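You operate a simulated robot arm through the tools that you are given. There is no shell and no other tool. Be economical: measure what you need, move in short steps, check, and stop when the job is done.

Carry out the task below with a simulated two-armed robot. There is one attempt and no reset: what you move stays moved.

JOB
Float-test the tall jar's glaze, thin it with the matching cup and stir.
Fine: stir the jar before the float goes in; the water cup's mark equals the reading; float, stirrer and cup go back. Set down upright: green stirrer, white float.
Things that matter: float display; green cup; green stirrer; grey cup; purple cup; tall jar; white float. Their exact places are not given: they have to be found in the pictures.

It is judged by the outcome, as a careful person would: the job done as asked, and still so three seconds after it is handed in. It fails if anything else is knocked over, pushed out of place, dropped, spilled or broken.

ROBOT AND FRAMES
Two 7-joint arms with fingered hands on one trunk, on a base that drives. Base frame: it is fixed to the floor where the robot stands at the start and does not move with it; the origin is under the middle of the robot, x ahead of it, y to its left, z up. Readings come in mm, degrees, newtons and seconds.
The left shoulder is at the start at [200, 135, 995], the right one opposite. Places, roughly: float display [700, -200, 1000]; tall jar [600, -300, 900]. Payload 4 kg a hand.
The TCP of each hand is the grasp point between the finger pads, 25 mm short of the fingertips. In the tool frame z runs along the fingers and y along their closing line. Largest opening 88 mm; the body of the gripper starts 29 mm behind the TCP. The gripper is a hand of 4 fingers: y runs from the thumb to the fingers, the wrist lies at [-13, -106, -174] in the tool frame, and closing takes about 1.5 s.
Orientation is that of the tool frame in the base frame, as a unit quaternion [x, y, z, w]. With the fingers straight down and the wrist toward the robot, the tool's x, y and z point along [0, 1, 0], [1, 0, 0] and [0, 0, -1] of the base frame.

CONTROLS
- The arms move only by the tool send_rows. It takes "left_moves", "right_moves" or both (then of equal length, played together; a hand with none holds still); each is a list of rows, each a list of 6 numbers: the shift along the tool's x, y, z in units of 20 mm (1.0 is 20 mm), then the turn, a rotation vector about the tool's x, y, z in units of 5 degrees (1.0 is 5 degrees). In form: [[x, y, z, ax, ay, az], ...]. A call has 1 to 20 rows; each row shifts and turns the commanded pose from where the row before left it, along the tool's axes as they then stand. "left_fingers" and "right_fingers" are, for a hand that has rows, the finger opening in mm, from 0 to 88, set as the call begins (left out, the last holds). A call with a number of a shift or a turn outside -1 to 1 is refused whole. Rows are played at 5 a second. More than 50 mm and 8.6 degrees between two rows, or a gripper value outside its range, and nothing of the call is played. Where a pose cannot be reached the arm comes as near as it can. A force on the tool above 40 N (or 10 N above the force at the start of the call, whichever is more), or a blocked arm, ends the call early, and 0.2 s more pass. The fingers move at their own pace (about 153 mm/s each) and stop on an object; they squeeze with about 30 N. The grip force told is the motor's: it shows also when the fingers shut on nothing. Time passes only in rows, and 0.2 s behind the last, so rows that do not move let the fingers close. It gives the time, the measured TCP pose, the force on the tool (base axes), the opening and the grip force at its end, in the units of the frame above (readings bear some noise), with the torque about the TCP (base axes, N m) and any sound that the robot's microphone picked up.
- Cameras (640 x 400 px; columns grow to the right, rows downward): "scene" is now at [139.3, -32.5, 1608]; the picture's right is [-0.42, -0.91, 0.00], its down [-0.58, 0.27, -0.77] and it looks along [0.70, -0.32, -0.64] (base axes); focal length 273 px, centre (320, 200). "left" rides on the left gripper at [-64, -83, -98] in its tool frame; the picture's right is [-0.62, -0.37, 0.69], its down [0.71, -0.63, 0.30] and it looks along [0.32, 0.68, 0.65] (tool axes); focal length 265 px, centre (320, 200). "right" rides on the right gripper at [64, -83, -98] in its tool frame; the picture's right is [-0.62, 0.37, -0.69], its down [-0.71, -0.63, 0.30] and it looks along [-0.32, 0.68, 0.65] (tool axes); focal length 265 px, centre (320, 200).
- camera(camera): a new picture of that camera. It takes no simulated time.
- raise_lower(by): slides the trunk up (or, below 0, down) by that many mm; the arms and the scene camera ride with it, the base frame stays. It gives what a move gives, with no picture.
- roll_base(legs): drives the robot by 1 to 6 legs, each [ahead, left, turn to the left] in mm, mm and degrees, along the robot's own axes; the way and the turn of a leg run together, so that a leg with both is an arc; at most 1500 mm and 180 degrees a leg. The arms and the cameras ride along, it lands a little off, and it stops where it bumps. It gives what a move gives.
- finger_targets(index, middle, ring, thumb_bend, thumb_turn, hand): sets how far each is bent, from 0 (flat) to 1 (curled in); at 0.3 the hand is open as for a grip, at 0.7 the pads meet at the TCP. One left out holds its place. A second passes; each finger stops where it meets its share of the squeeze, and holds until it gets a number again. A gripper value or a shape takes the hand back. It gives what a move gives, with no picture; readings hold the bend of each and the force on the fingers (four entries, about 0 where the hand has none), thumb and palm. thumb_turn goes from beside the hand (0) to across from the fingers (1), as for a grip.
- preshape(shape, hand): the hand has 4 fingers and takes this shape, open, in about a second: jaw (thumb against the fingers, like two jaws); tri (thumb and two fingers); tip (a fingertip pinch); poke (one finger out to press); point (the index stretched); flat (the hand flat); cup (the hand cupped); fist (a fist). The gripper value then closes the fingers along that shape, each until it touches; the sizes above hold for jaw. It gives what a move gives, with no picture.
- head_to(pan, tilt): turns the head with the scene camera to pan (to the left, within 97 degrees either way) and tilt (down, from -29 to 69), counted from straight ahead of the robot. It gives what a move gives.
- point_at(camera, pixels): there is no depth. For up to 12 entries [column, row, z] of the newest picture of that camera ("zoom" is the newest enlarged one), the place [x, y] in the base frame at which the ray of that pixel passes the height z, good to about 3 mm. It takes no simulated time.
- zoom(camera, box): a new picture of the part [left, top, right, bottom] of that camera's present view, enlarged. It takes no simulated time.
- hand_in(): hands the job in; it is judged then, once.

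Work in short steps. Measure before you move; look again where a grasp or a placing could have gone wrong, and mend it. You have 80 turns and 78 pictures in all, those below and enlarged ones among them. Open the grippers and draw the arms clear of the work before you hand the job in, unless the task says otherwise; then end with one line.

The tools are called after "Request:" as name(argument=value, ...) on one line, values as JSON. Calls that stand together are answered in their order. send_rows: Moves the arms, as the interface text tells. Its arguments: {"type":"object","properties":{"left_moves":{"type":"array","items":{"type":"array","items":{"type":"number"}}},"left_fingers":{"type":"number"},"right_moves":{"type":"array","items":{"type":"array","items":{"type":"number"}}},"right_fingers":{"type":"number"}},"required":[]} The other tools are called the same way: raise_lower (by) slides the trunk up or down; preshape (shape, hand) gives the hand a shape; finger_targets (index, middle, ring, thumb_bend, thumb_turn, hand) moves the fingers one by one; roll_base (legs) drives the base; head_to (pan, tilt) turns the head that bears the scene camera; camera (camera) takes a picture; point_at (camera, pixels) gives the place at which the rays of pixels pass given heights; zoom (camera, box) takes an enlarged picture of a part of a camera's view; hand_in () hands the job in.

At the start:

```text
time: 0.0
left_eef_pos: [494.8, -28.8, 1378.6]
left_ee_rot: [0.707, 0.707, 0.0, 0.0]
left_contact_force: [0.1, -0.1, 0.1]
left_moment: [-0.01, 0.03, 0.02]
left_gripper_width: 87.4
left_grip_force: 0.2
left_shape: jaw
left_bend: [0.3, 0.3, 0.3, 0.3, 0.98]
left_finger forces: [0.0, 0.0, 0.0, 0.1, 0.0, 0.1]
right_eef_pos: [441.6, -460.9, 1330.0]
right_ee_rot: [0.707, 0.707, 0.0, -0.001]
right_contact_force: [-0.7, 0.1, 0.5]
right_moment: [0.01, 0.02, 0.02]
right_gripper_width: 87.2
right_grip_force: 0.0
right_shape: jaw
right_bend: [0.3, 0.3, 0.3, 0.3, 0.98]
right_finger forces: [0.0, 0.0, 0.1, 0.0, 0.1, 0.0]
trunk travel left (down, up): [-600.0, 170.0]
robot x, y, heading: [3.3, 1.6, -0.1]
head pan, tilt: [-24.8, 39.6]
```

scene: 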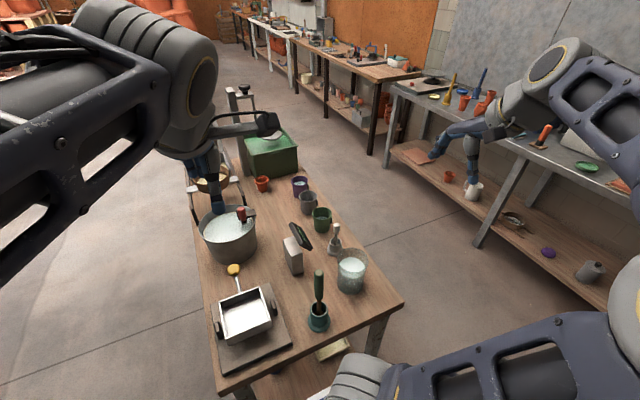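
right: 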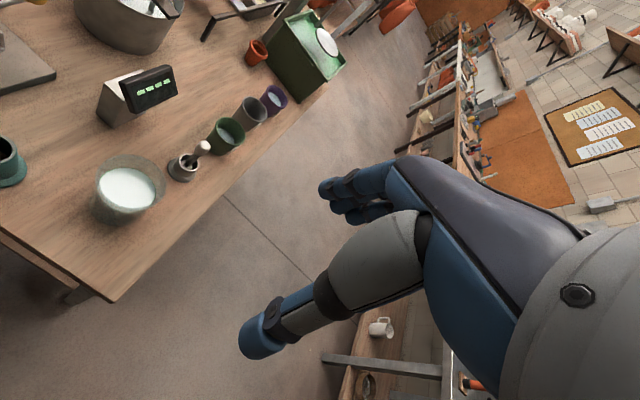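
left: 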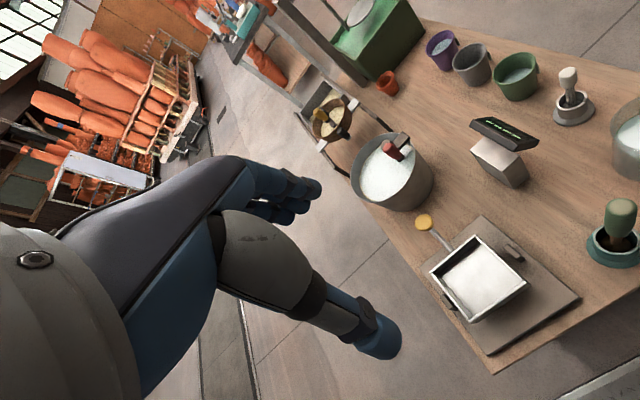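

The jar is near scene (351,270), with the stirrer in its stand (318,310), the float in its stand (334,240), and cups at (322,218), (308,203) and (299,185). I zoom in for detail.

Request:
zoom(camera="scene", box=[270, 160, 400, 340])

Request:
zoom(camera="right", box=[80, 50, 300, 220])

Request:
point_at(camera="scene", pixels=[[351, 290, 800], [351, 258, 950], [318, 325, 800], [319, 275, 950], [334, 250, 800], [335, 228, 900], [322, 228, 800], [308, 212, 800], [299, 193, 800], [294, 268, 800], [403, 302, 800], [220, 400, 800]])

```text
2.22 times, centred on (335, 250) of scene
```

zoom: 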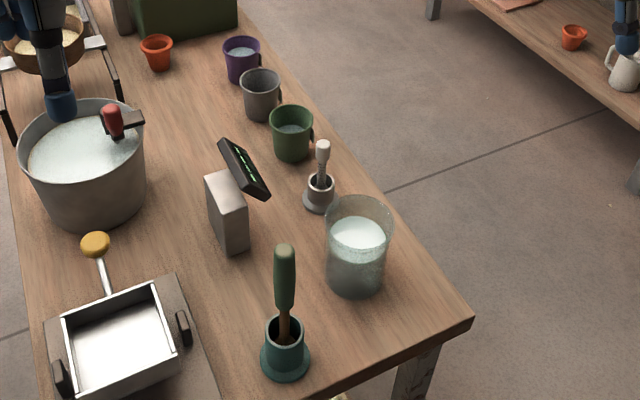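

```text
2.35 times, centred on (190, 135) of right
```

zoom: 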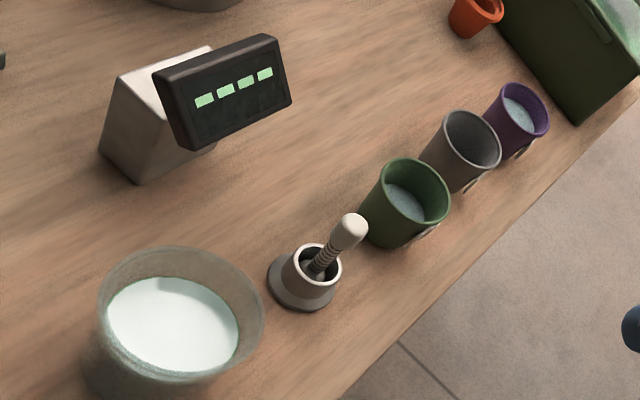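

```text
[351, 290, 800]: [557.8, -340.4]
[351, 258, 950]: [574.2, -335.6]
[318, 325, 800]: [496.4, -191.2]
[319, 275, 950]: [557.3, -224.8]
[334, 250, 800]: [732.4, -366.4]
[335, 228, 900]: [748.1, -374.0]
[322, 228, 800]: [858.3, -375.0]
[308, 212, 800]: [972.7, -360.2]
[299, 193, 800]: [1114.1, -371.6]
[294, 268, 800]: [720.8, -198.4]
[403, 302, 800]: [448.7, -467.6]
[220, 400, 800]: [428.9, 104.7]
```

I triangulate the table height from the same features in the right camera (corner at (113,300), float stand, display).

Request:
point_at(camera="right", pixels=[[113, 302, 800], [113, 302, 900], [113, 302, 1000], [188, 95, 800], [188, 95, 900]])

Request:
point_at(camera="scene", pixels=[[403, 302, 800], [403, 302, 900], [403, 302, 1000], [318, 325, 900], [351, 290, 900], [334, 250, 900]])

```text
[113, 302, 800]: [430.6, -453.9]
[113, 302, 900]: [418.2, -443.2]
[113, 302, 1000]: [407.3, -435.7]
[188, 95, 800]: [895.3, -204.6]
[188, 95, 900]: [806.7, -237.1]
```

```text
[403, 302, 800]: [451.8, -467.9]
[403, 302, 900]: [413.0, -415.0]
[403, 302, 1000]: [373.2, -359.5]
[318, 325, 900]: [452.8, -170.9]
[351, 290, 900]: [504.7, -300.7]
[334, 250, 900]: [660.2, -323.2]
```

I compute paired points at two heights from both cameras for float tip, stand base, cup rims and jar rim.

Request:
point_at(camera="scene", pixels=[[335.9, 225.7, 850], [335.9, 225.7, 950], [335, 251.4, 850], [335, 251.4, 950], [321.9, 214.9, 850], [321.9, 214.9, 950], [352.1, 259.9, 850], [352.1, 259.9, 950], [299.9, 182.4, 850], [299.9, 182.4, 950]])

Request:
point_at(camera="right", pixels=[[203.6, 144.4, 850], [203.6, 144.4, 950], [182.3, 173.3, 850], [182.3, 173.3, 950], [225.7, 129.5, 850], [225.7, 129.5, 950], [131.3, 210.3, 850], [131.3, 210.3, 950], [273.4, 123.1, 850], [273.4, 123.1, 950]])

```text
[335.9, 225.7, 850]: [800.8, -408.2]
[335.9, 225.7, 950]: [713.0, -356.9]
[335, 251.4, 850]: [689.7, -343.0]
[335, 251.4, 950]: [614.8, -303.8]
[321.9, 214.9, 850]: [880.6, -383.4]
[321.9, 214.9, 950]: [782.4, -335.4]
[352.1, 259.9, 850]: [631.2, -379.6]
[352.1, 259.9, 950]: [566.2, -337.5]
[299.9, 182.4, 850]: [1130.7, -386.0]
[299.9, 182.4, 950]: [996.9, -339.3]
```

```text
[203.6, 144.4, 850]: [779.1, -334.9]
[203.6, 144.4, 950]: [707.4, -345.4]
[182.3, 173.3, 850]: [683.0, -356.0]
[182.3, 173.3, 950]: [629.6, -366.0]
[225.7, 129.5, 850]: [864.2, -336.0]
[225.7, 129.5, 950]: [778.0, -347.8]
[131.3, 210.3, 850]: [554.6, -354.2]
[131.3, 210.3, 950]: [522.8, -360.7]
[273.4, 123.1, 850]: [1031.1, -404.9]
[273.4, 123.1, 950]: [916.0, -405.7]
```

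I check the aisle width: bench front edge near (390,88) and (480,140), legs on floor at (478,245); also display face with a zoom.

Request:
point_at(camera="scene", pixels=[[390, 88, 900], [460, 125, 900], [478, 246, 0], [373, 153, 0], [520, 270, 300], [640, 310, 300], [383, 345, 0]])

Request:
head_to(pan=-50, tilt=50)

Request:
camera(camera="scene")

```text
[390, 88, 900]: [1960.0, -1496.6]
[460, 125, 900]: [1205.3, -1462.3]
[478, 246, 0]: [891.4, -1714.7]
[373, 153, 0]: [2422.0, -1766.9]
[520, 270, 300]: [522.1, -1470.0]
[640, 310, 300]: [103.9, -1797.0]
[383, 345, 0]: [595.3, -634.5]
```

```text
time: 0.9
left_eef_pos: [495.0, -27.9, 1379.4]
left_ee_rot: [0.707, 0.707, 0.0, 0.001]
left_contact_force: [0.2, -0.4, -0.2]
left_moment: [0.0, 0.0, -0.03]
left_gripper_width: 87.6
left_grip_force: 0.0
left_shape: jaw
left_bend: [0.3, 0.3, 0.3, 0.3, 0.98]
left_finger forces: [0.0, 0.1, 0.0, 0.1, 0.0, 0.0]
right_eef_pos: [440.7, -460.4, 1329.8]
right_ee_rot: [0.707, 0.707, 0.0, 0.0]
right_contact_force: [0.1, -0.5, 0.4]
right_moment: [0.01, -0.02, -0.02]
right_gripper_width: 87.6
right_grip_force: 0.1
right_shape: jaw
right_bend: [0.3, 0.3, 0.3, 0.3, 0.98]
right_finger forces: [0.0, 0.0, 0.0, 0.0, 0.0, 0.1]
trunk travel left (down, up): [-600.0, 170.0]
robot x, y, heading: [-0.1, -1.9, -0.1]
head pan, tilt: [-50.0, 50.0]
```

```text
72 pictures are left
```

scene: 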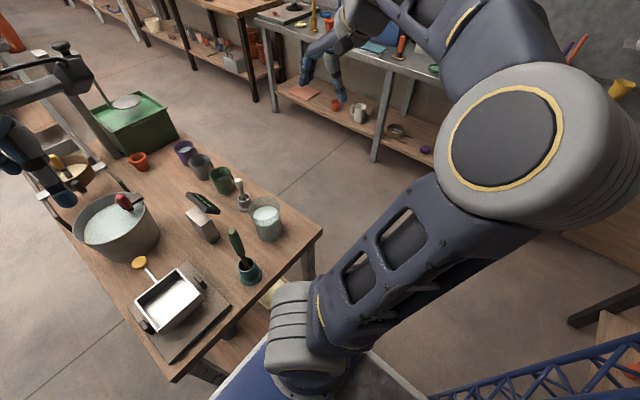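

The aisle right of the table is about 1 m wide. Before choosing a stance I want a close look at cups and their handles, so I move the right hand above the float area (13 rows, staying above z 1055 at the fingertips).

Request:
send_rows(right_moves=[[0.5, 1, 0.95, 0, 0, 0], [0.5, 1, 0.95, 0, 0, 0], [0.5, 1, 0.95, 0, 0, 0], [0.5, 1, 0.95, 0, 0, 0], [0.5, 1, 0.95, 0, 0, 0], [0.5, 1, 0.95, 0, 0, 0], [0.5, 1, 0.95, 0, 0, 0], [0.5, 1, 0.95, 0, 0, 0], [0.5, 1, 0.95, 0, 0, 0], [0.5, 1, 0.95, 0, 0, 0], [0.5, 1, 0.95, 0, 0, 0], [0.5, 1, 0.95, 0, 0, 0], [0, 0, 0, 0, 0, 0]])

Request:
camera(camera="right")

Request:
head_to(pan=-25, tilt=45)

Request:
camera(camera="scene")

```text
time: 3.7
left_eef_pos: [494.5, -28.6, 1378.5]
left_ee_rot: [0.707, 0.707, 0.0, 0.0]
left_contact_force: [0.9, -0.3, -0.2]
left_moment: [0.0, 0.02, -0.01]
left_gripper_width: 87.6
left_grip_force: 0.0
left_shape: jaw
left_bend: [0.3, 0.3, 0.3, 0.3, 0.98]
left_finger forces: [0.0, 0.1, 0.1, 0.1, 0.0, 0.0]
right_eef_pos: [681.2, -341.2, 1103.7]
right_ee_rot: [0.707, 0.707, -0.001, 0.0]
right_contact_force: [-0.1, -0.2, 0.5]
right_moment: [-0.02, 0.0, 0.05]
right_gripper_width: 87.7
right_grip_force: 0.0
right_shape: jaw
right_bend: [0.3, 0.3, 0.3, 0.3, 0.98]
right_finger forces: [0.1, 0.0, 0.1, 0.0, 0.0, 0.1]
trunk travel left (down, up): [-600.0, 170.0]
robot x, y, heading: [-0.3, -2.2, 0.2]
head pan, tilt: [-50.0, 50.0]
```

```text
71 pictures are left
```

right: 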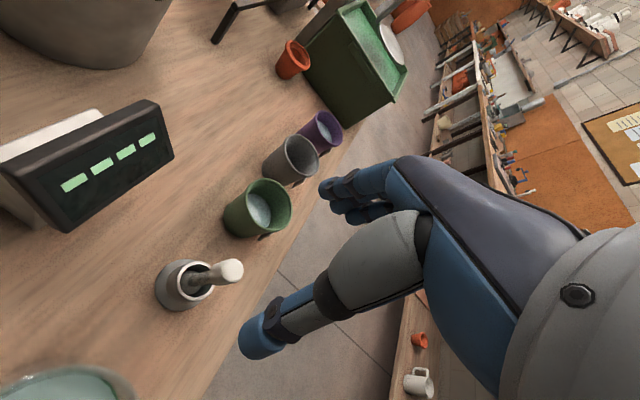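

```text
time: 4.6
left_eef_pos: [495.0, -28.9, 1379.2]
left_ee_rot: [0.707, 0.707, 0.0, -0.001]
left_contact_force: [-0.3, 0.3, -0.6]
left_moment: [-0.02, 0.03, 0.0]
left_gripper_width: 87.5
left_grip_force: 0.1
left_shape: jaw
left_bend: [0.3, 0.3, 0.3, 0.3, 0.98]
left_finger forces: [0.0, 0.0, 0.0, 0.1, 0.0, 0.0]
right_eef_pos: [680.6, -341.8, 1103.9]
right_ee_rot: [0.708, 0.706, 0.0, 0.0]
right_contact_force: [-0.5, -0.3, -0.3]
right_moment: [0.0, -0.04, 0.03]
right_gripper_width: 87.5
right_grip_force: 0.0
right_shape: jaw
right_bend: [0.3, 0.3, 0.3, 0.3, 0.98]
right_finger forces: [0.0, 0.0, 0.1, 0.0, 0.1, 0.0]
trunk travel left (down, up): [-600.0, 170.0]
robot x, y, heading: [-0.3, 4.8, -0.1]
head pan, tilt: [-25.0, 45.0]
```

```text
70 pictures are left
```

scene: 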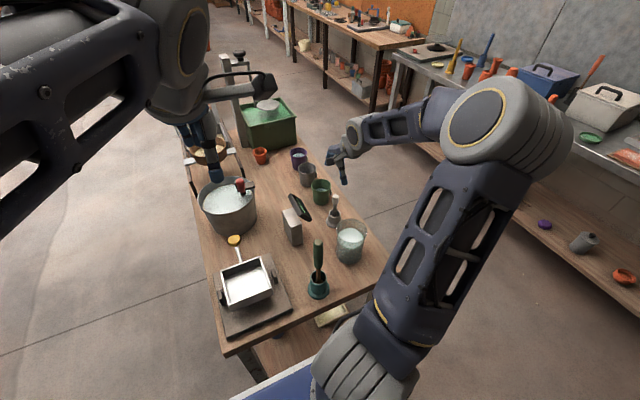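

Cups are now nearer: green (257,210), grey (291,160), purple (321,132). I zoom on them, and triangulate using right-cam points versus scene.

Request:
zoom(camera="right", box=[140, 90, 360, 320])

Request:
zoom(camera="scene", box=[270, 130, 390, 310])

```text
1.74 times, centred on (250, 205) of right
```

zoom: 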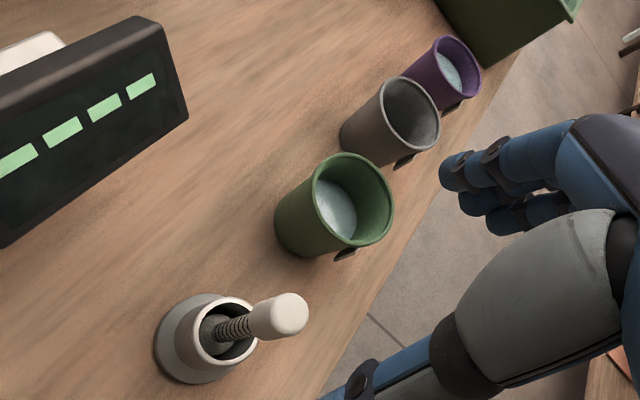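

```text
2.22 times, centred on (330, 220) of scene
```

zoom: 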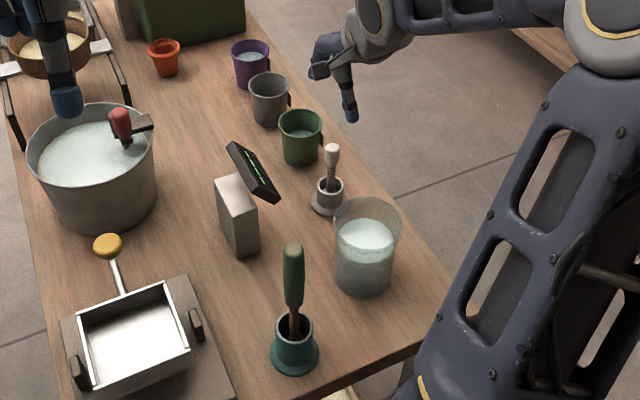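

I compare the rays of paired features at two heights.

Request:
point_at(camera="scene", pixels=[[321, 185.8, 850], [321, 185.8, 950], [335.4, 195.7, 850], [335.4, 195.7, 950], [298.9, 152.4, 850], [298.9, 152.4, 950], [334.5, 222.3, 850], [334.5, 222.3, 950], [307, 168.2, 850], [307, 168.2, 950], [351.2, 225.9, 950], [318.3, 291.2, 850]])

Request:
point_at(camera="right", pixels=[[269, 205, 850], [269, 205, 950], [233.9, 269.9, 850], [233.9, 269.9, 950], [329.3, 133.2, 850], [329.3, 133.2, 950], [179.3, 288.3, 850], [179.3, 288.3, 950], [302.3, 156.1, 850], [302.3, 156.1, 950]])

```text
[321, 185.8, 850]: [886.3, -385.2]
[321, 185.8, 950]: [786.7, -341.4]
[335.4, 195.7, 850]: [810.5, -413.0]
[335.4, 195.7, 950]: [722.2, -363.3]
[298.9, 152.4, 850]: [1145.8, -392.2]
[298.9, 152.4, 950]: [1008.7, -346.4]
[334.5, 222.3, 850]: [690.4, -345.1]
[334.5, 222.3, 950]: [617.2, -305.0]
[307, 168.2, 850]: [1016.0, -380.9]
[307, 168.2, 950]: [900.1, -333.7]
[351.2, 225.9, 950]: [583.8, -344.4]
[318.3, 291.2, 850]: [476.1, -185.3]
```

```text
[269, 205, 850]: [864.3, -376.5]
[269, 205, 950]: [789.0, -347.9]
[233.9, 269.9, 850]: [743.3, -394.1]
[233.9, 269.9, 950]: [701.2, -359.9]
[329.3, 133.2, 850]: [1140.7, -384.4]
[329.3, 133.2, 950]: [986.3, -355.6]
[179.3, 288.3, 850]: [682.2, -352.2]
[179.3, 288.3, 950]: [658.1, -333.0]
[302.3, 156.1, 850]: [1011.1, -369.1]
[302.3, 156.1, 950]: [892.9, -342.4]
```

Results: table z≈850, green cup ≈(800,-350), grey ≈(910,-340), purple ≈(1020,-350), rims ≈935; float stand ≈(680,-342), float tip ≈985. A stance off the table's right corner would put all in reach; I look right and down for obstacles there.

Request:
head_to(pan=-95, tilt=50)

Request:
camera(camera="scene")

```text
time: 6.0
left_eef_pos: [495.2, -28.3, 1378.1]
left_ee_rot: [0.708, 0.706, 0.0, -0.001]
left_contact_force: [0.4, 0.8, 0.4]
left_moment: [0.01, -0.03, -0.01]
left_gripper_width: 87.6
left_grip_force: 0.2
left_shape: jaw
left_bend: [0.3, 0.3, 0.3, 0.3, 0.98]
left_finger forces: [0.0, 0.1, 0.1, 0.1, 0.1, 0.0]
right_eef_pos: [681.5, -342.8, 1104.5]
right_ee_rot: [0.707, 0.707, -0.001, 0.0]
right_contact_force: [-0.2, 0.3, 0.2]
right_moment: [-0.04, -0.04, 0.03]
right_gripper_width: 87.4
right_grip_force: 0.1
right_shape: jaw
right_bend: [0.3, 0.3, 0.3, 0.3, 0.98]
right_finger forces: [0.0, 0.0, 0.0, 0.0, 0.0, 0.0]
trunk travel left (down, up): [-600.0, 170.0]
robot x, y, heading: [1.4, -0.4, 0.1]
head pan, tilt: [-95.0, 50.0]
```

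```text
67 pictures are left
```

scene: 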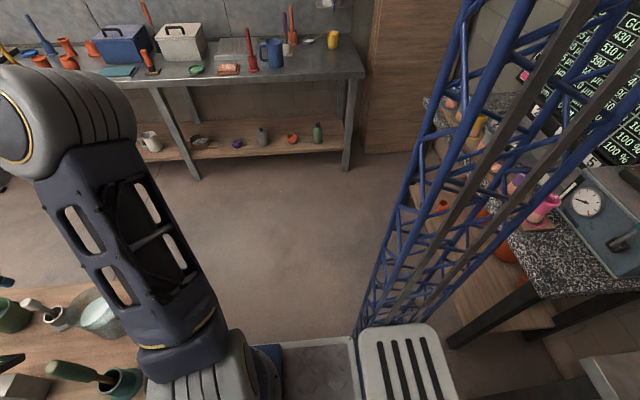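

The truss is the robot's own mast; the floor to the right is clear up to the bench (front y≈-1480). I raise the trunk 100 mm for clearance, strafe right, then turn left and move ahead.

Request:
raise_lower(by=100)

Request:
roll_base(legs=[[0, -850, 0], [0, 0, 55]])

Request:
head_to(pan=10, tilt=50)

Request:
camera(camera="scene")

```text
time: 7.3
left_eef_pos: [494.9, -28.8, 1478.0]
left_ee_rot: [0.707, 0.707, -0.001, 0.0]
left_contact_force: [0.4, 0.2, -0.1]
left_moment: [0.0, 0.02, -0.02]
left_gripper_width: 87.7
left_grip_force: 0.0
left_shape: jaw
left_bend: [0.3, 0.3, 0.3, 0.3, 0.98]
left_finger forces: [0.0, 0.1, 0.1, 0.0, 0.1, 0.1]
right_eef_pos: [680.6, -341.9, 1203.6]
right_ee_rot: [0.708, 0.707, 0.001, 0.0]
right_contact_force: [0.7, -0.3, -0.6]
right_moment: [0.02, 0.0, 0.0]
right_gripper_width: 87.5
right_grip_force: 0.1
right_shape: jaw
right_bend: [0.3, 0.3, 0.3, 0.3, 0.98]
right_finger forces: [0.1, 0.0, 0.0, 0.0, 0.0, 0.0]
trunk travel left (down, up): [-700.0, 70.0]
robot x, y, heading: [1.9, -2.7, 0.1]
head pan, tilt: [-95.0, 50.0]
```

```text
time: 14.3
left_eef_pos: [306.7, -468.9, 1478.0]
left_ee_rot: [0.308, 0.951, -0.001, 0.001]
left_contact_force: [1.2, 0.2, -0.1]
left_moment: [0.04, 0.0, 0.0]
left_gripper_width: 87.7
left_grip_force: 0.1
left_shape: jaw
left_bend: [0.3, 0.3, 0.3, 0.3, 0.98]
left_finger forces: [0.0, 0.0, 0.0, 0.0, 0.0, 0.0]
right_eef_pos: [668.8, -503.2, 1203.6]
right_ee_rot: [0.309, 0.951, 0.0, 0.0]
right_contact_force: [-0.4, 0.2, 0.0]
right_moment: [-0.03, 0.02, 0.03]
right_gripper_width: 87.5
right_grip_force: 0.1
right_shape: jaw
right_bend: [0.3, 0.3, 0.3, 0.3, 0.98]
right_finger forces: [0.0, 0.0, 0.1, 0.0, 0.0, 0.0]
trunk travel left (down, up): [-700.0, 70.0]
robot x, y, heading: [-9.7, -852.0, 54.0]
head pan, tilt: [-95.0, 50.0]
```

```text
time: 16.1
left_eef_pos: [306.7, -468.0, 1478.3]
left_ee_rot: [0.309, 0.951, 0.0, 0.001]
left_contact_force: [0.1, 0.4, -0.4]
left_moment: [0.02, 0.0, 0.02]
left_gripper_width: 87.8
left_grip_force: 0.1
left_shape: jaw
left_bend: [0.3, 0.3, 0.3, 0.3, 0.98]
left_finger forces: [0.1, 0.0, 0.0, 0.0, 0.1, 0.0]
right_eef_pos: [669.0, -503.4, 1204.4]
right_ee_rot: [0.309, 0.951, 0.0, -0.001]
right_contact_force: [0.2, 0.3, -0.4]
right_moment: [0.0, -0.02, -0.01]
right_gripper_width: 87.7
right_grip_force: 0.0
right_shape: jaw
right_bend: [0.3, 0.3, 0.3, 0.3, 0.98]
right_finger forces: [0.0, 0.0, 0.0, 0.0, 0.1, 0.0]
trunk travel left (down, up): [-700.0, 70.0]
robot x, y, heading: [-8.3, -848.1, 54.2]
head pan, tilt: [10.0, 50.0]
```

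```text
66 pictures are left
```

scene: 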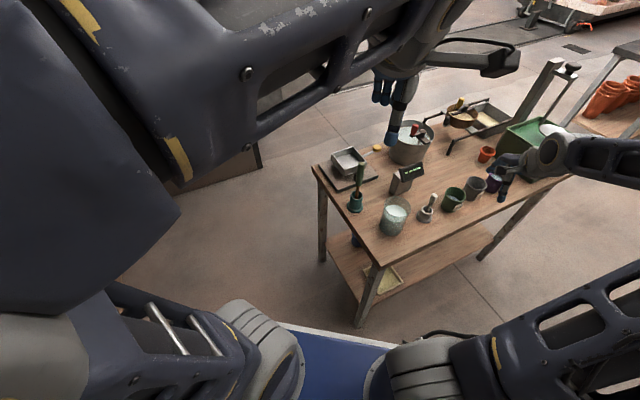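

Robot at (-8,-848), heading 54. I shift 300 mm along base x, and move the left hand out to its own side by 280 mm so it doesn't obstruct.

Request:
send_rows(left_moves=[[1, -0.3, 0, 0, 0, 0], [1, -0.3, 0, 0, 0, 0], [1, -0.3, 0, 0, 0, 0], [1, -0.3, 0, 0, 0, 0], [1, -0.3, 0, 0, 0, 0], [1, -0.3, 0, 0, 0, 0], [1, -0.3, 0, 0, 0, 0], [1, -0.3, 0, 0, 0, 0], [1, -0.3, 0, 0, 0, 0], [1, -0.3, 0, 0, 0, 0], [1, -0.3, 0, 0, 0, 0], [1, -0.3, 0, 0, 0, 0], [1, -0.3, 0, 0, 0, 0], [1, -0.3, 0, 0, 0, 0], [1, -0.3, 0, 0, 0, 0], [1, -0.3, 0, 0, 0, 0]])

Request:
roll_base(legs=[[170, -243, 0]])

Request:
head_to(pan=0, tilt=50)

Request:
camera(camera="scene")

Request:
camera(camera="right")

```text
time: 19.5
left_eef_pos: [-8.4, -359.5, 1478.8]
left_ee_rot: [0.309, 0.951, 0.0, -0.002]
left_contact_force: [-0.4, -0.2, 0.7]
left_moment: [0.03, 0.0, 0.03]
left_gripper_width: 87.9
left_grip_force: 0.0
left_shape: jaw
left_bend: [0.3, 0.3, 0.3, 0.3, 0.98]
left_finger forces: [0.0, 0.1, 0.0, 0.1, 0.1, 0.0]
right_eef_pos: [668.8, -503.8, 1203.9]
right_ee_rot: [0.309, 0.951, 0.0, 0.0]
right_contact_force: [0.3, 0.2, 0.3]
right_moment: [0.01, 0.01, 0.02]
right_gripper_width: 87.8
right_grip_force: 0.1
right_shape: jaw
right_bend: [0.3, 0.3, 0.3, 0.3, 0.98]
right_finger forces: [0.1, 0.0, 0.1, 0.0, 0.0, 0.1]
trunk travel left (down, up): [-700.0, 70.0]
robot x, y, heading: [-10.2, -854.4, 54.4]
head pan, tilt: [10.0, 50.0]
```

```text
time: 21.5
left_eef_pos: [286.7, -360.4, 1480.2]
left_ee_rot: [0.309, 0.951, 0.0, 0.001]
left_contact_force: [-0.5, 0.5, 0.6]
left_moment: [0.02, 0.04, -0.04]
left_gripper_width: 87.2
left_grip_force: 0.1
left_shape: jaw
left_bend: [0.3, 0.3, 0.3, 0.3, 0.98]
left_finger forces: [0.0, 0.0, 0.0, 0.1, 0.1, 0.0]
right_eef_pos: [963.3, -505.1, 1204.5]
right_ee_rot: [0.31, 0.951, 0.0, 0.0]
right_contact_force: [0.1, 0.0, 0.0]
right_moment: [0.02, 0.02, -0.01]
right_gripper_width: 87.5
right_grip_force: 0.1
right_shape: jaw
right_bend: [0.3, 0.3, 0.3, 0.3, 0.98]
right_finger forces: [0.1, 0.0, 0.0, 0.0, 0.0, 0.0]
trunk travel left (down, up): [-700.0, 70.0]
robot x, y, heading: [283.7, -855.1, 54.1]
head pan, tilt: [10.0, 50.0]
```

```text
time: 22.3
left_eef_pos: [287.6, -360.1, 1478.0]
left_ee_rot: [0.31, 0.951, -0.001, 0.0]
left_contact_force: [-0.1, -0.2, 0.1]
left_moment: [0.0, 0.0, 0.02]
left_gripper_width: 87.6
left_grip_force: 0.0
left_shape: jaw
left_bend: [0.3, 0.3, 0.3, 0.3, 0.98]
left_finger forces: [0.0, 0.1, 0.0, 0.0, 0.0, 0.1]
right_eef_pos: [963.8, -504.7, 1203.5]
right_ee_rot: [0.309, 0.951, 0.0, 0.0]
right_contact_force: [-0.6, -0.5, -0.2]
right_moment: [-0.01, 0.01, 0.02]
right_gripper_width: 87.4
right_grip_force: 0.2
right_shape: jaw
right_bend: [0.3, 0.3, 0.3, 0.3, 0.98]
right_finger forces: [0.0, 0.0, 0.1, 0.0, 0.0, 0.1]
trunk travel left (down, up): [-700.0, 70.0]
robot x, y, heading: [284.0, -849.7, 54.1]
head pan, tilt: [0.0, 50.0]
```

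```text
65 pictures are left
```

scene: 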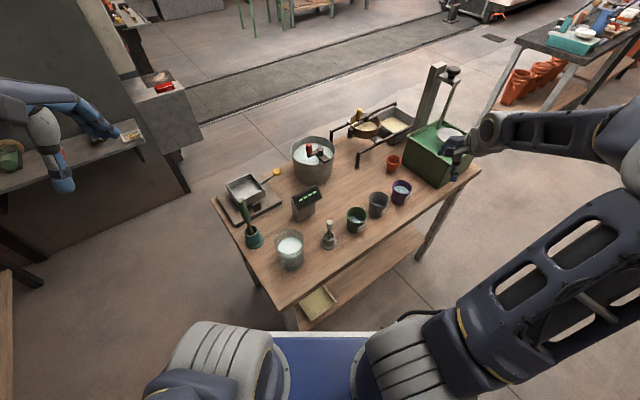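

```text
64 pictures are left
```

right: 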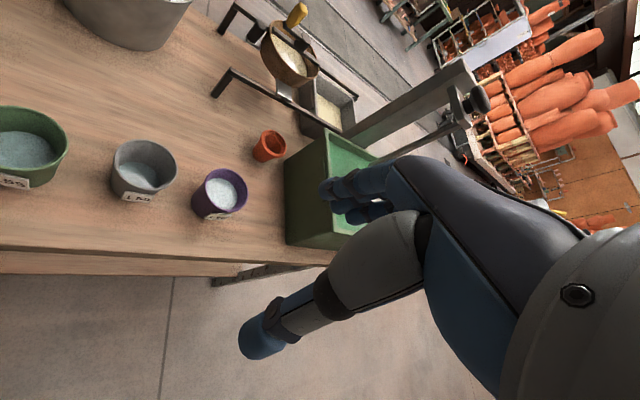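

Great stance; the cups have labels facing -y (what looked like handles are tags). I zoom on the scene and on the labels in the right camera.

Request:
zoom(camera="right", box=[0, 90, 260, 260])

Request:
zoom(camera="scene", box=[210, 160, 430, 300])

```text
2.35 times, centred on (130, 175) of right
```

zoom: 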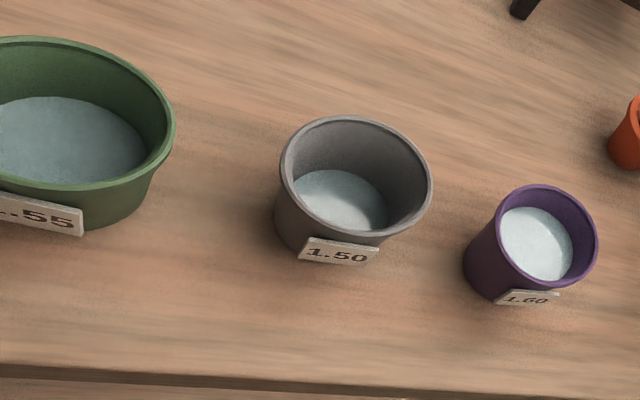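

```text
2.86 times, centred on (320, 230) of scene
```

zoom: 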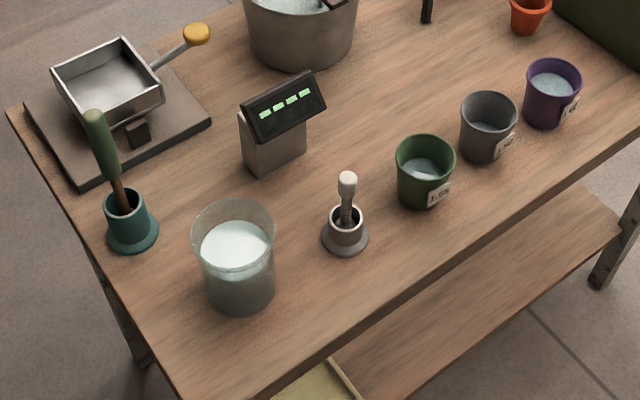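

No handles—just tags: green 1.55, grey 1.50, purple 1.60. I get new rays for all objects from this zoom to triangulate against the earlier ones.

Request:
point_at(camera="zoom", pixels=[[132, 235, 850], [95, 116, 1000], [95, 116, 1050], [234, 228, 950], [234, 228, 1000], [346, 238, 850], [348, 178, 980], [425, 158, 935], [489, 112, 935], [553, 82, 935], [263, 174, 850], [180, 399, 850]])

Request:
point_at(camera="zoom", pixels=[[194, 232, 950], [274, 232, 950], [234, 258, 920], [240, 290, 850], [397, 158, 935], [453, 158, 935], [425, 137, 935], [425, 180, 935], [412, 200, 850], [10, 108, 850]])

```text
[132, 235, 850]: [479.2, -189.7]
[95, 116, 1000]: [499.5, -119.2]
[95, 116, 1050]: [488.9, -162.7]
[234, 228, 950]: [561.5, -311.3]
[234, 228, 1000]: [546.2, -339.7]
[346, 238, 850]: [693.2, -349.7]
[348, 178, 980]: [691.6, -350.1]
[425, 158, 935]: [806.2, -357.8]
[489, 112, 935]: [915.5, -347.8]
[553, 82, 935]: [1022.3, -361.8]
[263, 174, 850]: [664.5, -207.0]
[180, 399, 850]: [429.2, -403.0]
```

```text
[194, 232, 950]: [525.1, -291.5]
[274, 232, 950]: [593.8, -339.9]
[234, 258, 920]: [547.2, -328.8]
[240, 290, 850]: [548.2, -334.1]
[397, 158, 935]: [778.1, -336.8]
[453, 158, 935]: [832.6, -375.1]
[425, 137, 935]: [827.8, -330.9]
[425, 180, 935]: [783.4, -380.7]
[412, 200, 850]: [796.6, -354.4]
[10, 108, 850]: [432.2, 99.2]
```

Triangulation: table 850; stirrer stand (478,-188), stirrer top ≈(480,-188,1075), vertical; jar centre ≈(552,-332), rim ≈988, radius ≈41; float (692,-350) tip ≈980; green (804,-356), grey (913,-346), purple (1020,-360), rims ≈930. Now I move the right hand above the stirrer.

Request:
send_rows(right_moves=[[1, -0.05, 0, 0, 0, 0], [1, -0.05, 0, 0, 0, 0], [1, -0.05, 0, 0, 0, 0], [1, -0.05, 0, 0, 0, 0], [1, -0.05, 0, 0, 0, 0], [1, -0.05, 0, 0, 0, 0], [1, -0.05, 0, 0, 0, 0], [1, -0.05, 0, 0, 0, 0], [1, -0.05, 0, 0, 0, 0], [1, -0.05, 0, 0, 0, 0], [1, -0.05, 0, 0, 0, 0], [1, -0.05, 0, 0, 0, 0], [1, -0.05, 0, 0, 0, 0], [1, -0.05, 0, 0, 0, 0], [1, -0.05, 0, 0, 0, 0], [1, -0.05, 0, 0, 0, 0], [1, -0.05, 0, 0, 0, 0], [1, -0.05, 0, 0, 0, 0], [1, -0.05, 0, 0, 0, 0], [1, -0.05, 0, 0, 0, 0]])

Request:
send_rows(right_moves=[[1, -0.05, 0, 0, 0, 0], [1, -0.05, 0, 0, 0, 0], [1, -0.05, 0, 0, 0, 0], [1, -0.05, 0, 0, 0, 0], [1, -0.05, 0, 0, 0, 0], [1, -0.05, 0, 0, 0, 0], [1, -0.05, 0, 0, 0, 0], [1, -0.05, 0, 0, 0, 0], [0.9, -0.05, 0, 0, 0, 0], [0, 0, 0, 0, 0, 0]])

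Request:
camera(camera="right")

```text
time: 26.5
left_eef_pos: [285.9, -360.7, 1479.6]
left_ee_rot: [0.309, 0.951, 0.0, 0.0]
left_contact_force: [0.0, -1.0, -0.5]
left_moment: [0.0, -0.01, 0.01]
left_gripper_width: 87.4
left_grip_force: 0.1
left_shape: jaw
left_bend: [0.3, 0.3, 0.3, 0.3, 0.98]
left_finger forces: [0.0, 0.1, 0.0, 0.1, 0.0, 0.0]
right_eef_pos: [745.6, -362.1, 1207.3]
right_ee_rot: [0.31, 0.951, 0.0, -0.001]
right_contact_force: [0.2, 0.3, 0.7]
right_moment: [0.04, -0.02, -0.03]
right_gripper_width: 87.7
right_grip_force: 0.2
right_shape: jaw
right_bend: [0.3, 0.3, 0.3, 0.3, 0.98]
right_finger forces: [0.1, 0.1, 0.0, 0.0, 0.1, 0.0]
right hand out of reach, approached as far as the arm can: row 14, 15, 16, 17, 18, 19, 20
trunk travel left (down, up): [-700.0, 70.0]
robot x, y, heading: [287.7, -851.2, 54.3]
head pan, tilt: [0.0, 50.0]
```

```text
time: 28.7
left_eef_pos: [287.8, -359.3, 1479.9]
left_ee_rot: [0.309, 0.951, 0.0, 0.0]
left_contact_force: [-0.8, -0.6, -0.3]
left_moment: [-0.03, 0.01, 0.03]
left_gripper_width: 87.6
left_grip_force: 0.1
left_shape: jaw
left_bend: [0.3, 0.3, 0.3, 0.3, 0.98]
left_finger forces: [0.0, 0.1, 0.1, 0.0, 0.1, 0.0]
right_eef_pos: [744.4, -358.5, 1214.8]
right_ee_rot: [0.31, 0.951, 0.0, 0.0]
right_contact_force: [0.2, 0.6, 1.3]
right_moment: [0.04, 0.06, -0.02]
right_gripper_width: 87.6
right_grip_force: 0.0
right_shape: jaw
right_bend: [0.3, 0.3, 0.3, 0.3, 0.98]
right_finger forces: [0.1, 0.0, 0.0, 0.0, 0.0, 0.0]
right hand out of reach, approached as far as the arm can: row 1, 2, 3, 4, 5, 6, 7, 8, 9
trunk travel left (down, up): [-700.0, 70.0]
robot x, y, heading: [289.8, -857.6, 53.9]
head pan, tilt: [0.0, 50.0]
```

```text
61 pictures are left
```

right: 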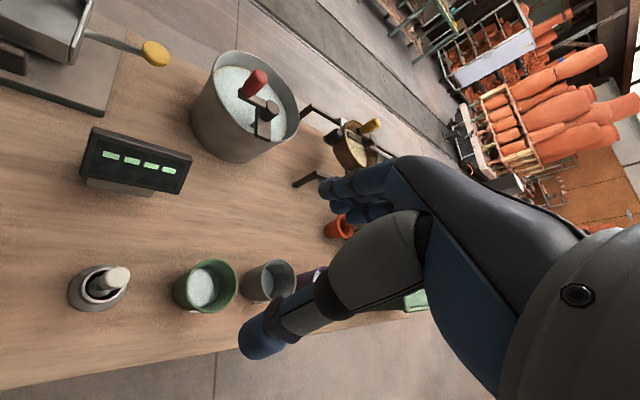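

The right arm can't cross left of its midline, so I restand: robot at about (340,-950) facing +y, where all items lie to the right of its centre line at 650-890 mm.

Request:
roll_base(legs=[[-45, -97, 0], [0, 0, 36]])

Request:
send_rows(right_moves=[[0, 0, 0, 0, 0, 0]])

Request:
camera(camera="right")

```text
time: 31.5
left_eef_pos: [51.7, -545.1, 1478.7]
left_ee_rot: [0.004, 1.0, 0.0, 0.001]
left_contact_force: [0.1, -0.5, 0.4]
left_moment: [0.03, 0.0, 0.01]
left_gripper_width: 87.6
left_grip_force: 0.0
left_shape: jaw
left_bend: [0.3, 0.3, 0.3, 0.3, 0.98]
left_finger forces: [0.1, 0.0, 0.1, 0.0, 0.1, 0.1]
right_eef_pos: [424.0, -278.1, 1214.8]
right_ee_rot: [0.003, 1.0, 0.0, 0.0]
right_contact_force: [0.0, -0.1, 0.1]
right_moment: [-0.03, -0.01, 0.0]
right_gripper_width: 87.8
right_grip_force: 0.1
right_shape: jaw
right_bend: [0.3, 0.3, 0.3, 0.3, 0.98]
right_finger forces: [0.0, 0.0, 0.0, 0.0, 0.0, 0.0]
trunk travel left (down, up): [-700.0, 70.0]
robot x, y, heading: [341.4, -947.2, 89.7]
head pan, tilt: [0.0, 50.0]
```

```text
time: 31.9
left_eef_pos: [53.4, -545.1, 1478.7]
left_ee_rot: [0.003, 1.0, 0.0, 0.0]
left_contact_force: [0.2, 0.5, -0.2]
left_moment: [-0.01, -0.02, -0.03]
left_gripper_width: 87.7
left_grip_force: 0.0
left_shape: jaw
left_bend: [0.3, 0.3, 0.3, 0.3, 0.98]
left_finger forces: [0.0, 0.1, 0.0, 0.0, 0.1, 0.0]
right_eef_pos: [424.8, -278.0, 1214.2]
right_ee_rot: [0.004, 1.0, -0.001, 0.0]
right_contact_force: [0.3, -0.1, -0.5]
right_moment: [0.02, -0.04, 0.01]
right_gripper_width: 87.6
right_grip_force: 0.1
right_shape: jaw
right_bend: [0.3, 0.3, 0.3, 0.3, 0.98]
right_finger forces: [0.1, 0.0, 0.1, 0.1, 0.0, 0.1]
trunk travel left (down, up): [-700.0, 70.0]
robot x, y, heading: [343.1, -948.8, 89.7]
head pan, tilt: [0.0, 50.0]
```

```text
60 pictures are left
```

right: 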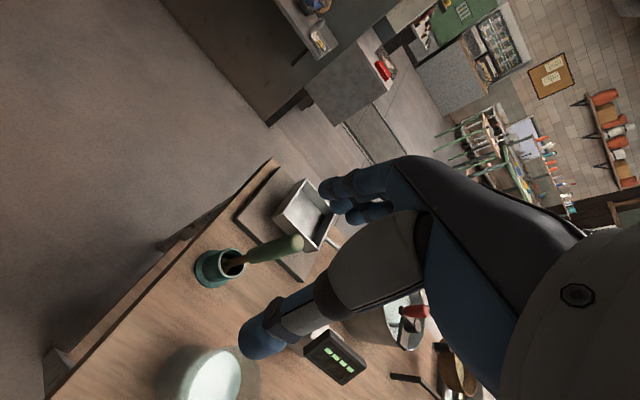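

The stirrer is visible with its top at (297,243) and stand base (217,267); I check these rays.

Request:
point_at(camera="right", pixels=[[294, 243, 1075], [294, 243, 1060], [217, 267, 855], [228, 262, 900], [210, 375, 950]])

Request:
zoom(camera="right", box=[170, 200, 350, 320])

```text
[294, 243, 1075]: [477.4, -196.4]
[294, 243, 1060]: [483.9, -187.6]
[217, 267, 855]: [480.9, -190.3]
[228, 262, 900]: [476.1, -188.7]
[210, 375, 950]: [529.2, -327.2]
```

```text
3.33 times, centred on (260, 260) of right
```

zoom: 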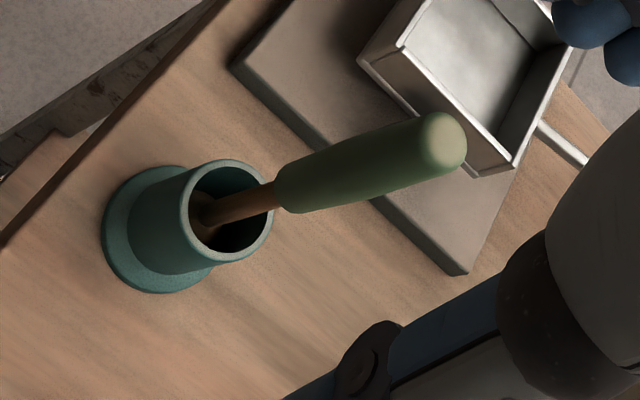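

Stirrer axis ≈(481,-190), top ≈1066. I move over it at the same height and check the view.

Request:
send_rows(right_moves=[[-0.56, 0.88, 0, 0, 0, 0], [-0.56, 0.88, 0, 0, 0, 0], [-0.56, 0.88, 0, 0, 0, 0], [-0.56, 0.88, 0, 0, 0, 0], [-0.56, 0.88, 0, 0, 0, 0], [0, 0, 0.5, 0, 0, 0], [0, 0, 1, 0, 0, 0], [0, 0, 1, 0, 0, 0], [0, 0, 0, 0, 0, 0]], right_fingers=88)

Request:
camera(camera="right")

```text
time: 33.9
left_eef_pos: [53.3, -545.5, 1479.3]
left_ee_rot: [0.003, 1.0, 0.001, 0.0]
left_contact_force: [0.9, -1.0, -0.5]
left_moment: [0.03, 0.04, 0.04]
left_gripper_width: 87.7
left_grip_force: 0.0
left_shape: jaw
left_bend: [0.3, 0.3, 0.3, 0.3, 0.98]
left_finger forces: [0.0, 0.0, 0.1, 0.0, 0.0, 0.0]
right_eef_pos: [482.2, -217.7, 1174.0]
right_ee_rot: [0.003, 1.0, -0.001, 0.0]
right_contact_force: [0.8, -0.7, -0.3]
right_moment: [-0.01, -0.03, 0.01]
right_gripper_width: 87.9
right_grip_force: 0.1
right_shape: jaw
right_bend: [0.3, 0.3, 0.3, 0.3, 0.98]
right_finger forces: [0.0, 0.0, 0.1, 0.0, 0.0, 0.0]
right hand out of reach, approached as far as the arm can: row 2, 4, 5, 7
trunk travel left (down, up): [-700.0, 70.0]
robot x, y, heading: [338.6, -946.8, 89.9]
head pan, tilt: [0.0, 50.0]
```

```text
58 pictures are left
```

right: 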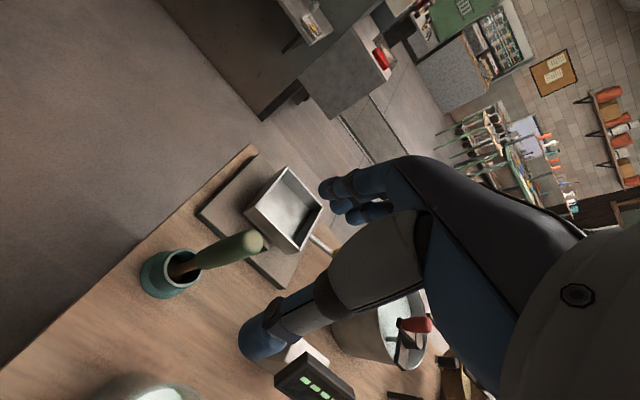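

Reach is best ~20° to the right of heading; I turn 11° further left so the stirrer lies there.

Request:
roll_base(legs=[[0, 0, 11]])

Request:
send_rows(right_moves=[[-1, 0, 0, 0, 0, 0], [-1, 0.1, 0, 0, 0, 0], [-1, 0.1, 0, 0, 0, 0], [-1, 0.1, 0, 0, 0, 0], [-1, 0.1, 0, 0, 0, 0], [0, 0, 0, 0, 0, 0]])

```text
time: 35.1
left_eef_pos: [-17.8, -608.1, 1479.4]
left_ee_rot: [-0.093, 0.996, 0.0, 0.0]
left_contact_force: [0.6, -0.2, 0.3]
left_moment: [0.01, 0.01, -0.03]
left_gripper_width: 87.5
left_grip_force: 0.1
left_shape: jaw
left_bend: [0.3, 0.3, 0.3, 0.3, 0.98]
left_finger forces: [0.0, 0.1, 0.0, 0.1, 0.0, 0.1]
right_eef_pos: [340.6, -203.3, 1174.3]
right_ee_rot: [-0.093, 0.996, 0.0, 0.0]
right_contact_force: [-0.3, -0.3, 0.4]
right_moment: [-0.01, -0.03, 0.0]
right_gripper_width: 87.7
right_grip_force: 0.0
right_shape: jaw
right_bend: [0.3, 0.3, 0.3, 0.3, 0.98]
right_finger forces: [0.1, 0.1, 0.0, 0.0, 0.0, 0.0]
trunk travel left (down, up): [-700.0, 70.0]
robot x, y, heading: [339.8, -948.9, 100.7]
head pan, tilt: [0.0, 50.0]
```

```text
time: 36.5
left_eef_pos: [-18.8, -607.7, 1479.3]
left_ee_rot: [-0.092, 0.996, 0.001, -0.001]
left_contact_force: [0.7, 0.1, -0.2]
left_moment: [-0.01, -0.01, -0.01]
left_gripper_width: 87.4
left_grip_force: 0.1
left_shape: jaw
left_bend: [0.3, 0.3, 0.3, 0.3, 0.98]
left_finger forces: [0.0, 0.1, 0.1, 0.1, 0.1, 0.0]
right_eef_pos: [437.5, -176.6, 1174.5]
right_ee_rot: [-0.092, 0.996, 0.0, 0.0]
right_contact_force: [-0.7, 0.0, 0.8]
right_moment: [0.01, 0.02, -0.03]
right_gripper_width: 87.6
right_grip_force: 0.1
right_shape: jaw
right_bend: [0.3, 0.3, 0.3, 0.3, 0.98]
right_finger forces: [0.1, 0.0, 0.1, 0.1, 0.1, 0.1]
trunk travel left (down, up): [-700.0, 70.0]
robot x, y, heading: [341.9, -945.6, 100.3]
head pan, tilt: [0.0, 50.0]
```

Now it follows. I move over the stirrer axis and lower to 1120, then look.

Request:
send_rows(right_moves=[[-0.67, -0.35, 0, 0, 0, 0], [-0.67, -0.35, 0, 0, 0, 0], [-0.67, -0.35, 0, 0, 0, 0], [0, 0, 0.9, 0, 0, 0], [0, 0, 0.9, 0, 0, 0], [0, 0, 0.9, 0, 0, 0], [0, 0, 0, 0, 0, 0]])

Request:
zoom(camera="right", box=[200, 150, 440, 300])

```text
time: 38.1
left_eef_pos: [-19.6, -608.0, 1479.1]
left_ee_rot: [-0.092, 0.996, 0.0, 0.001]
left_contact_force: [-0.1, 0.0, -0.6]
left_moment: [-0.03, 0.02, -0.01]
left_gripper_width: 87.2
left_grip_force: 0.0
left_shape: jaw
left_bend: [0.3, 0.3, 0.3, 0.3, 0.98]
left_finger forces: [0.1, 0.0, 0.1, 0.1, 0.1, 0.0]
right_eef_pos: [480.7, -190.5, 1120.2]
right_ee_rot: [-0.092, 0.996, 0.0, -0.001]
right_contact_force: [1.0, -0.3, 0.3]
right_moment: [-0.01, 0.03, 0.04]
right_gripper_width: 87.9
right_grip_force: 0.1
right_shape: jaw
right_bend: [0.3, 0.3, 0.3, 0.3, 0.98]
right_finger forces: [0.1, 0.0, 0.0, 0.0, 0.0, 0.0]
trunk travel left (down, up): [-700.0, 70.0]
robot x, y, heading: [341.7, -944.5, 100.8]
head pan, tilt: [0.0, 50.0]
```

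```text
2.67 times, centred on (320, 225) of right
```

zoom: 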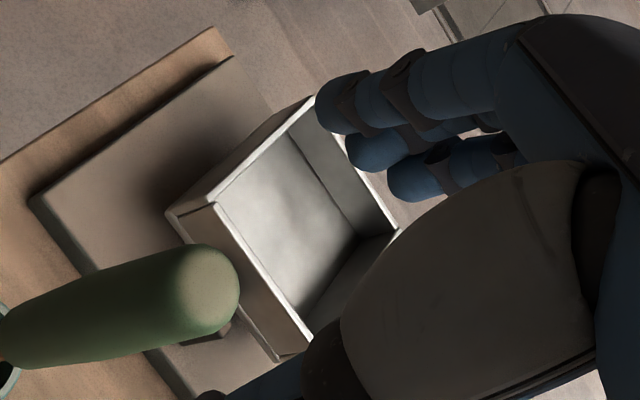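

Handle top centre at zoom (212,288); check its position.

Request:
point_at(camera="zoom", pixels=[[212, 288, 1075], [212, 288, 1065], [212, 288, 1055], [10, 345, 980]])

```text
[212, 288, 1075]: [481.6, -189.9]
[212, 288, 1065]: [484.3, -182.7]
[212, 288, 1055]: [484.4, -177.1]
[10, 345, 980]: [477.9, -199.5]
```

Centred within 3 mm. I lower to TCP 1050 and close.

Request:
send_rows(right_moves=[[0, 0, 0.7, 0, 0, 0], [0, 0, 0.7, 0, 0, 0], [0, 0, 0.7, 0, 0, 0], [0, 0, 0.7, 0, 0, 0], [0, 0, 0.7, 0, 0, 0], [0, 0, 0, 0, 0, 0]])

Request:
send_rows(right_moves=[[0, 0, 0, 0, 0, 0], [0, 0, 0, 0, 0, 0], [0, 0, 0, 0, 0, 0], [0, 0, 0, 0, 0, 0], [0, 0, 0, 0, 0, 0], [0, 0, 0, 0, 0, 0], [0, 0, 0, 0, 0, 0], [0, 0, 0, 0, 0, 0]], right_fingers=0)

Request:
camera(camera="right")

```text
time: 39.5
left_eef_pos: [-19.4, -607.4, 1479.7]
left_ee_rot: [-0.093, 0.996, 0.0, 0.0]
left_contact_force: [-0.2, -0.7, 0.3]
left_moment: [0.01, 0.0, 0.0]
left_gripper_width: 87.6
left_grip_force: 0.1
left_shape: jaw
left_bend: [0.3, 0.3, 0.3, 0.3, 0.98]
left_finger forces: [0.0, 0.0, 0.0, 0.0, 0.1, 0.1]
right_eef_pos: [479.6, -189.8, 1049.4]
right_ee_rot: [-0.092, 0.996, 0.0, 0.0]
right_contact_force: [0.0, -0.2, 0.1]
right_moment: [0.01, -0.02, -0.02]
right_gripper_width: 87.3
right_grip_force: 0.1
right_shape: jaw
right_bend: [0.3, 0.3, 0.3, 0.3, 0.98]
right_finger forces: [0.0, 0.0, 0.0, 0.0, 0.1, 0.0]
trunk travel left (down, up): [-700.0, 70.0]
robot x, y, heading: [341.2, -947.7, 100.5]
head pan, tilt: [0.0, 50.0]
```

```text
time: 41.3
left_eef_pos: [-19.6, -607.8, 1478.7]
left_ee_rot: [-0.092, 0.996, 0.0, -0.001]
left_contact_force: [-0.3, 0.1, 0.5]
left_moment: [-0.01, -0.01, -0.03]
left_gripper_width: 87.6
left_grip_force: 0.2
left_shape: jaw
left_bend: [0.3, 0.3, 0.3, 0.3, 0.98]
left_finger forces: [0.0, 0.0, 0.1, 0.0, 0.0, 0.0]
right_eef_pos: [480.8, -189.8, 1048.6]
right_ee_rot: [-0.093, 0.996, -0.001, 0.001]
right_contact_force: [0.2, 0.2, 0.3]
right_moment: [0.01, -0.01, -0.02]
right_gripper_width: 15.9
right_grip_force: 30.2
right_shape: jaw
right_bend: [0.73, 0.6, 0.66, 0.75, 1.0]
right_finger forces: [18.0, 7.7, 0.0, 0.1, 25.1, 0.0]
trunk travel left (down, up): [-700.0, 70.0]
robot x, y, heading: [342.3, -947.8, 100.7]
head pan, tilt: [0.0, 50.0]
```

```text
56 pictures are left
```

right: 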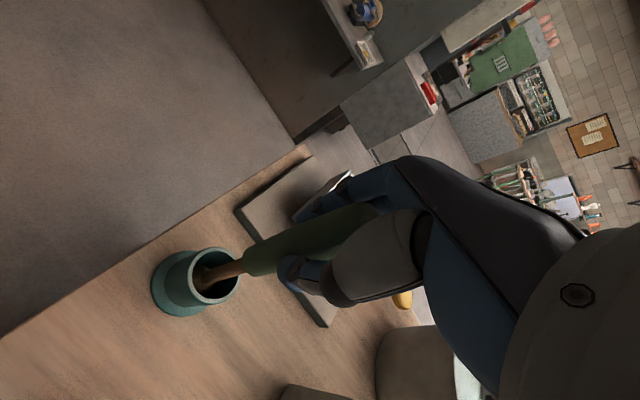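

Gripped (30 N, thumb+two fingers). I lift 160 mm straight up.

Request:
send_rows(right_moves=[[0, 0, -0.5, 0, 0, 0], [0, 0, -0.7, 0, 0, 0], [0, 0, -0.8, 0, 0, 0], [0, 0, -1, 0, 0, 0], [0, 0, -1, 0, 0, 0], [0, 0, -1, 0, 0, 0], [0, 0, -1, 0, 0, 0], [0, 0, -1, 0, 0, 0], [0, 0, -1, 0, 0, 0], [0, 0, -0.5, 0, 0, 0], [0, 0, 0, 0, 0, 0]])

Request:
camera(camera="scene")

Request:
camera(camera="right")

```text
time: 43.7
left_eef_pos: [-19.3, -607.4, 1479.1]
left_ee_rot: [-0.092, 0.996, 0.0, 0.0]
left_contact_force: [0.5, 0.0, -0.3]
left_moment: [0.01, 0.03, 0.01]
left_gripper_width: 87.7
left_grip_force: 0.1
left_shape: jaw
left_bend: [0.3, 0.3, 0.3, 0.3, 0.98]
left_finger forces: [0.0, 0.1, 0.0, 0.0, 0.0, 0.0]
right_eef_pos: [480.6, -190.2, 1219.0]
right_ee_rot: [-0.092, 0.996, 0.0, 0.001]
right_contact_force: [-0.6, -0.3, -0.7]
right_moment: [0.0, 0.01, 0.01]
right_gripper_width: 15.6
right_grip_force: 29.8
right_shape: jaw
right_bend: [0.73, 0.6, 0.66, 0.75, 1.0]
right_finger forces: [18.4, 7.9, 0.1, 0.0, 25.0, 0.0]
trunk travel left (down, up): [-700.0, 70.0]
robot x, y, heading: [341.7, -952.6, 100.7]
head pan, tilt: [0.0, 50.0]
```

```text
55 pictures are left
```

scene: 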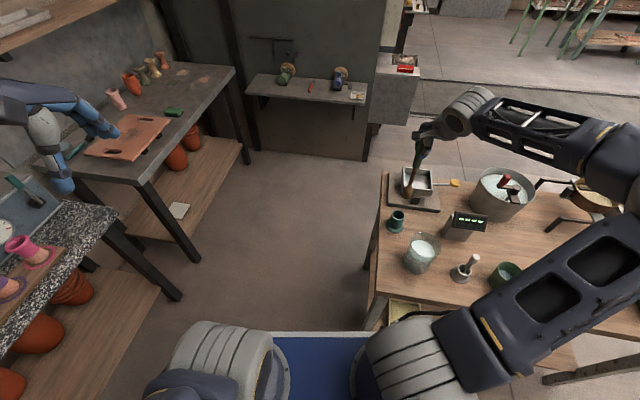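

```text
54 pictures are left
```

right: 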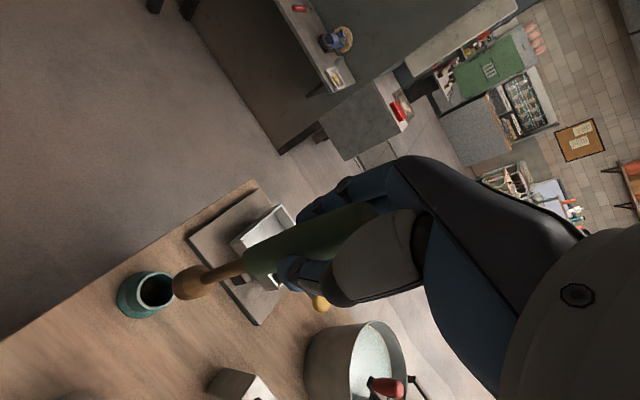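

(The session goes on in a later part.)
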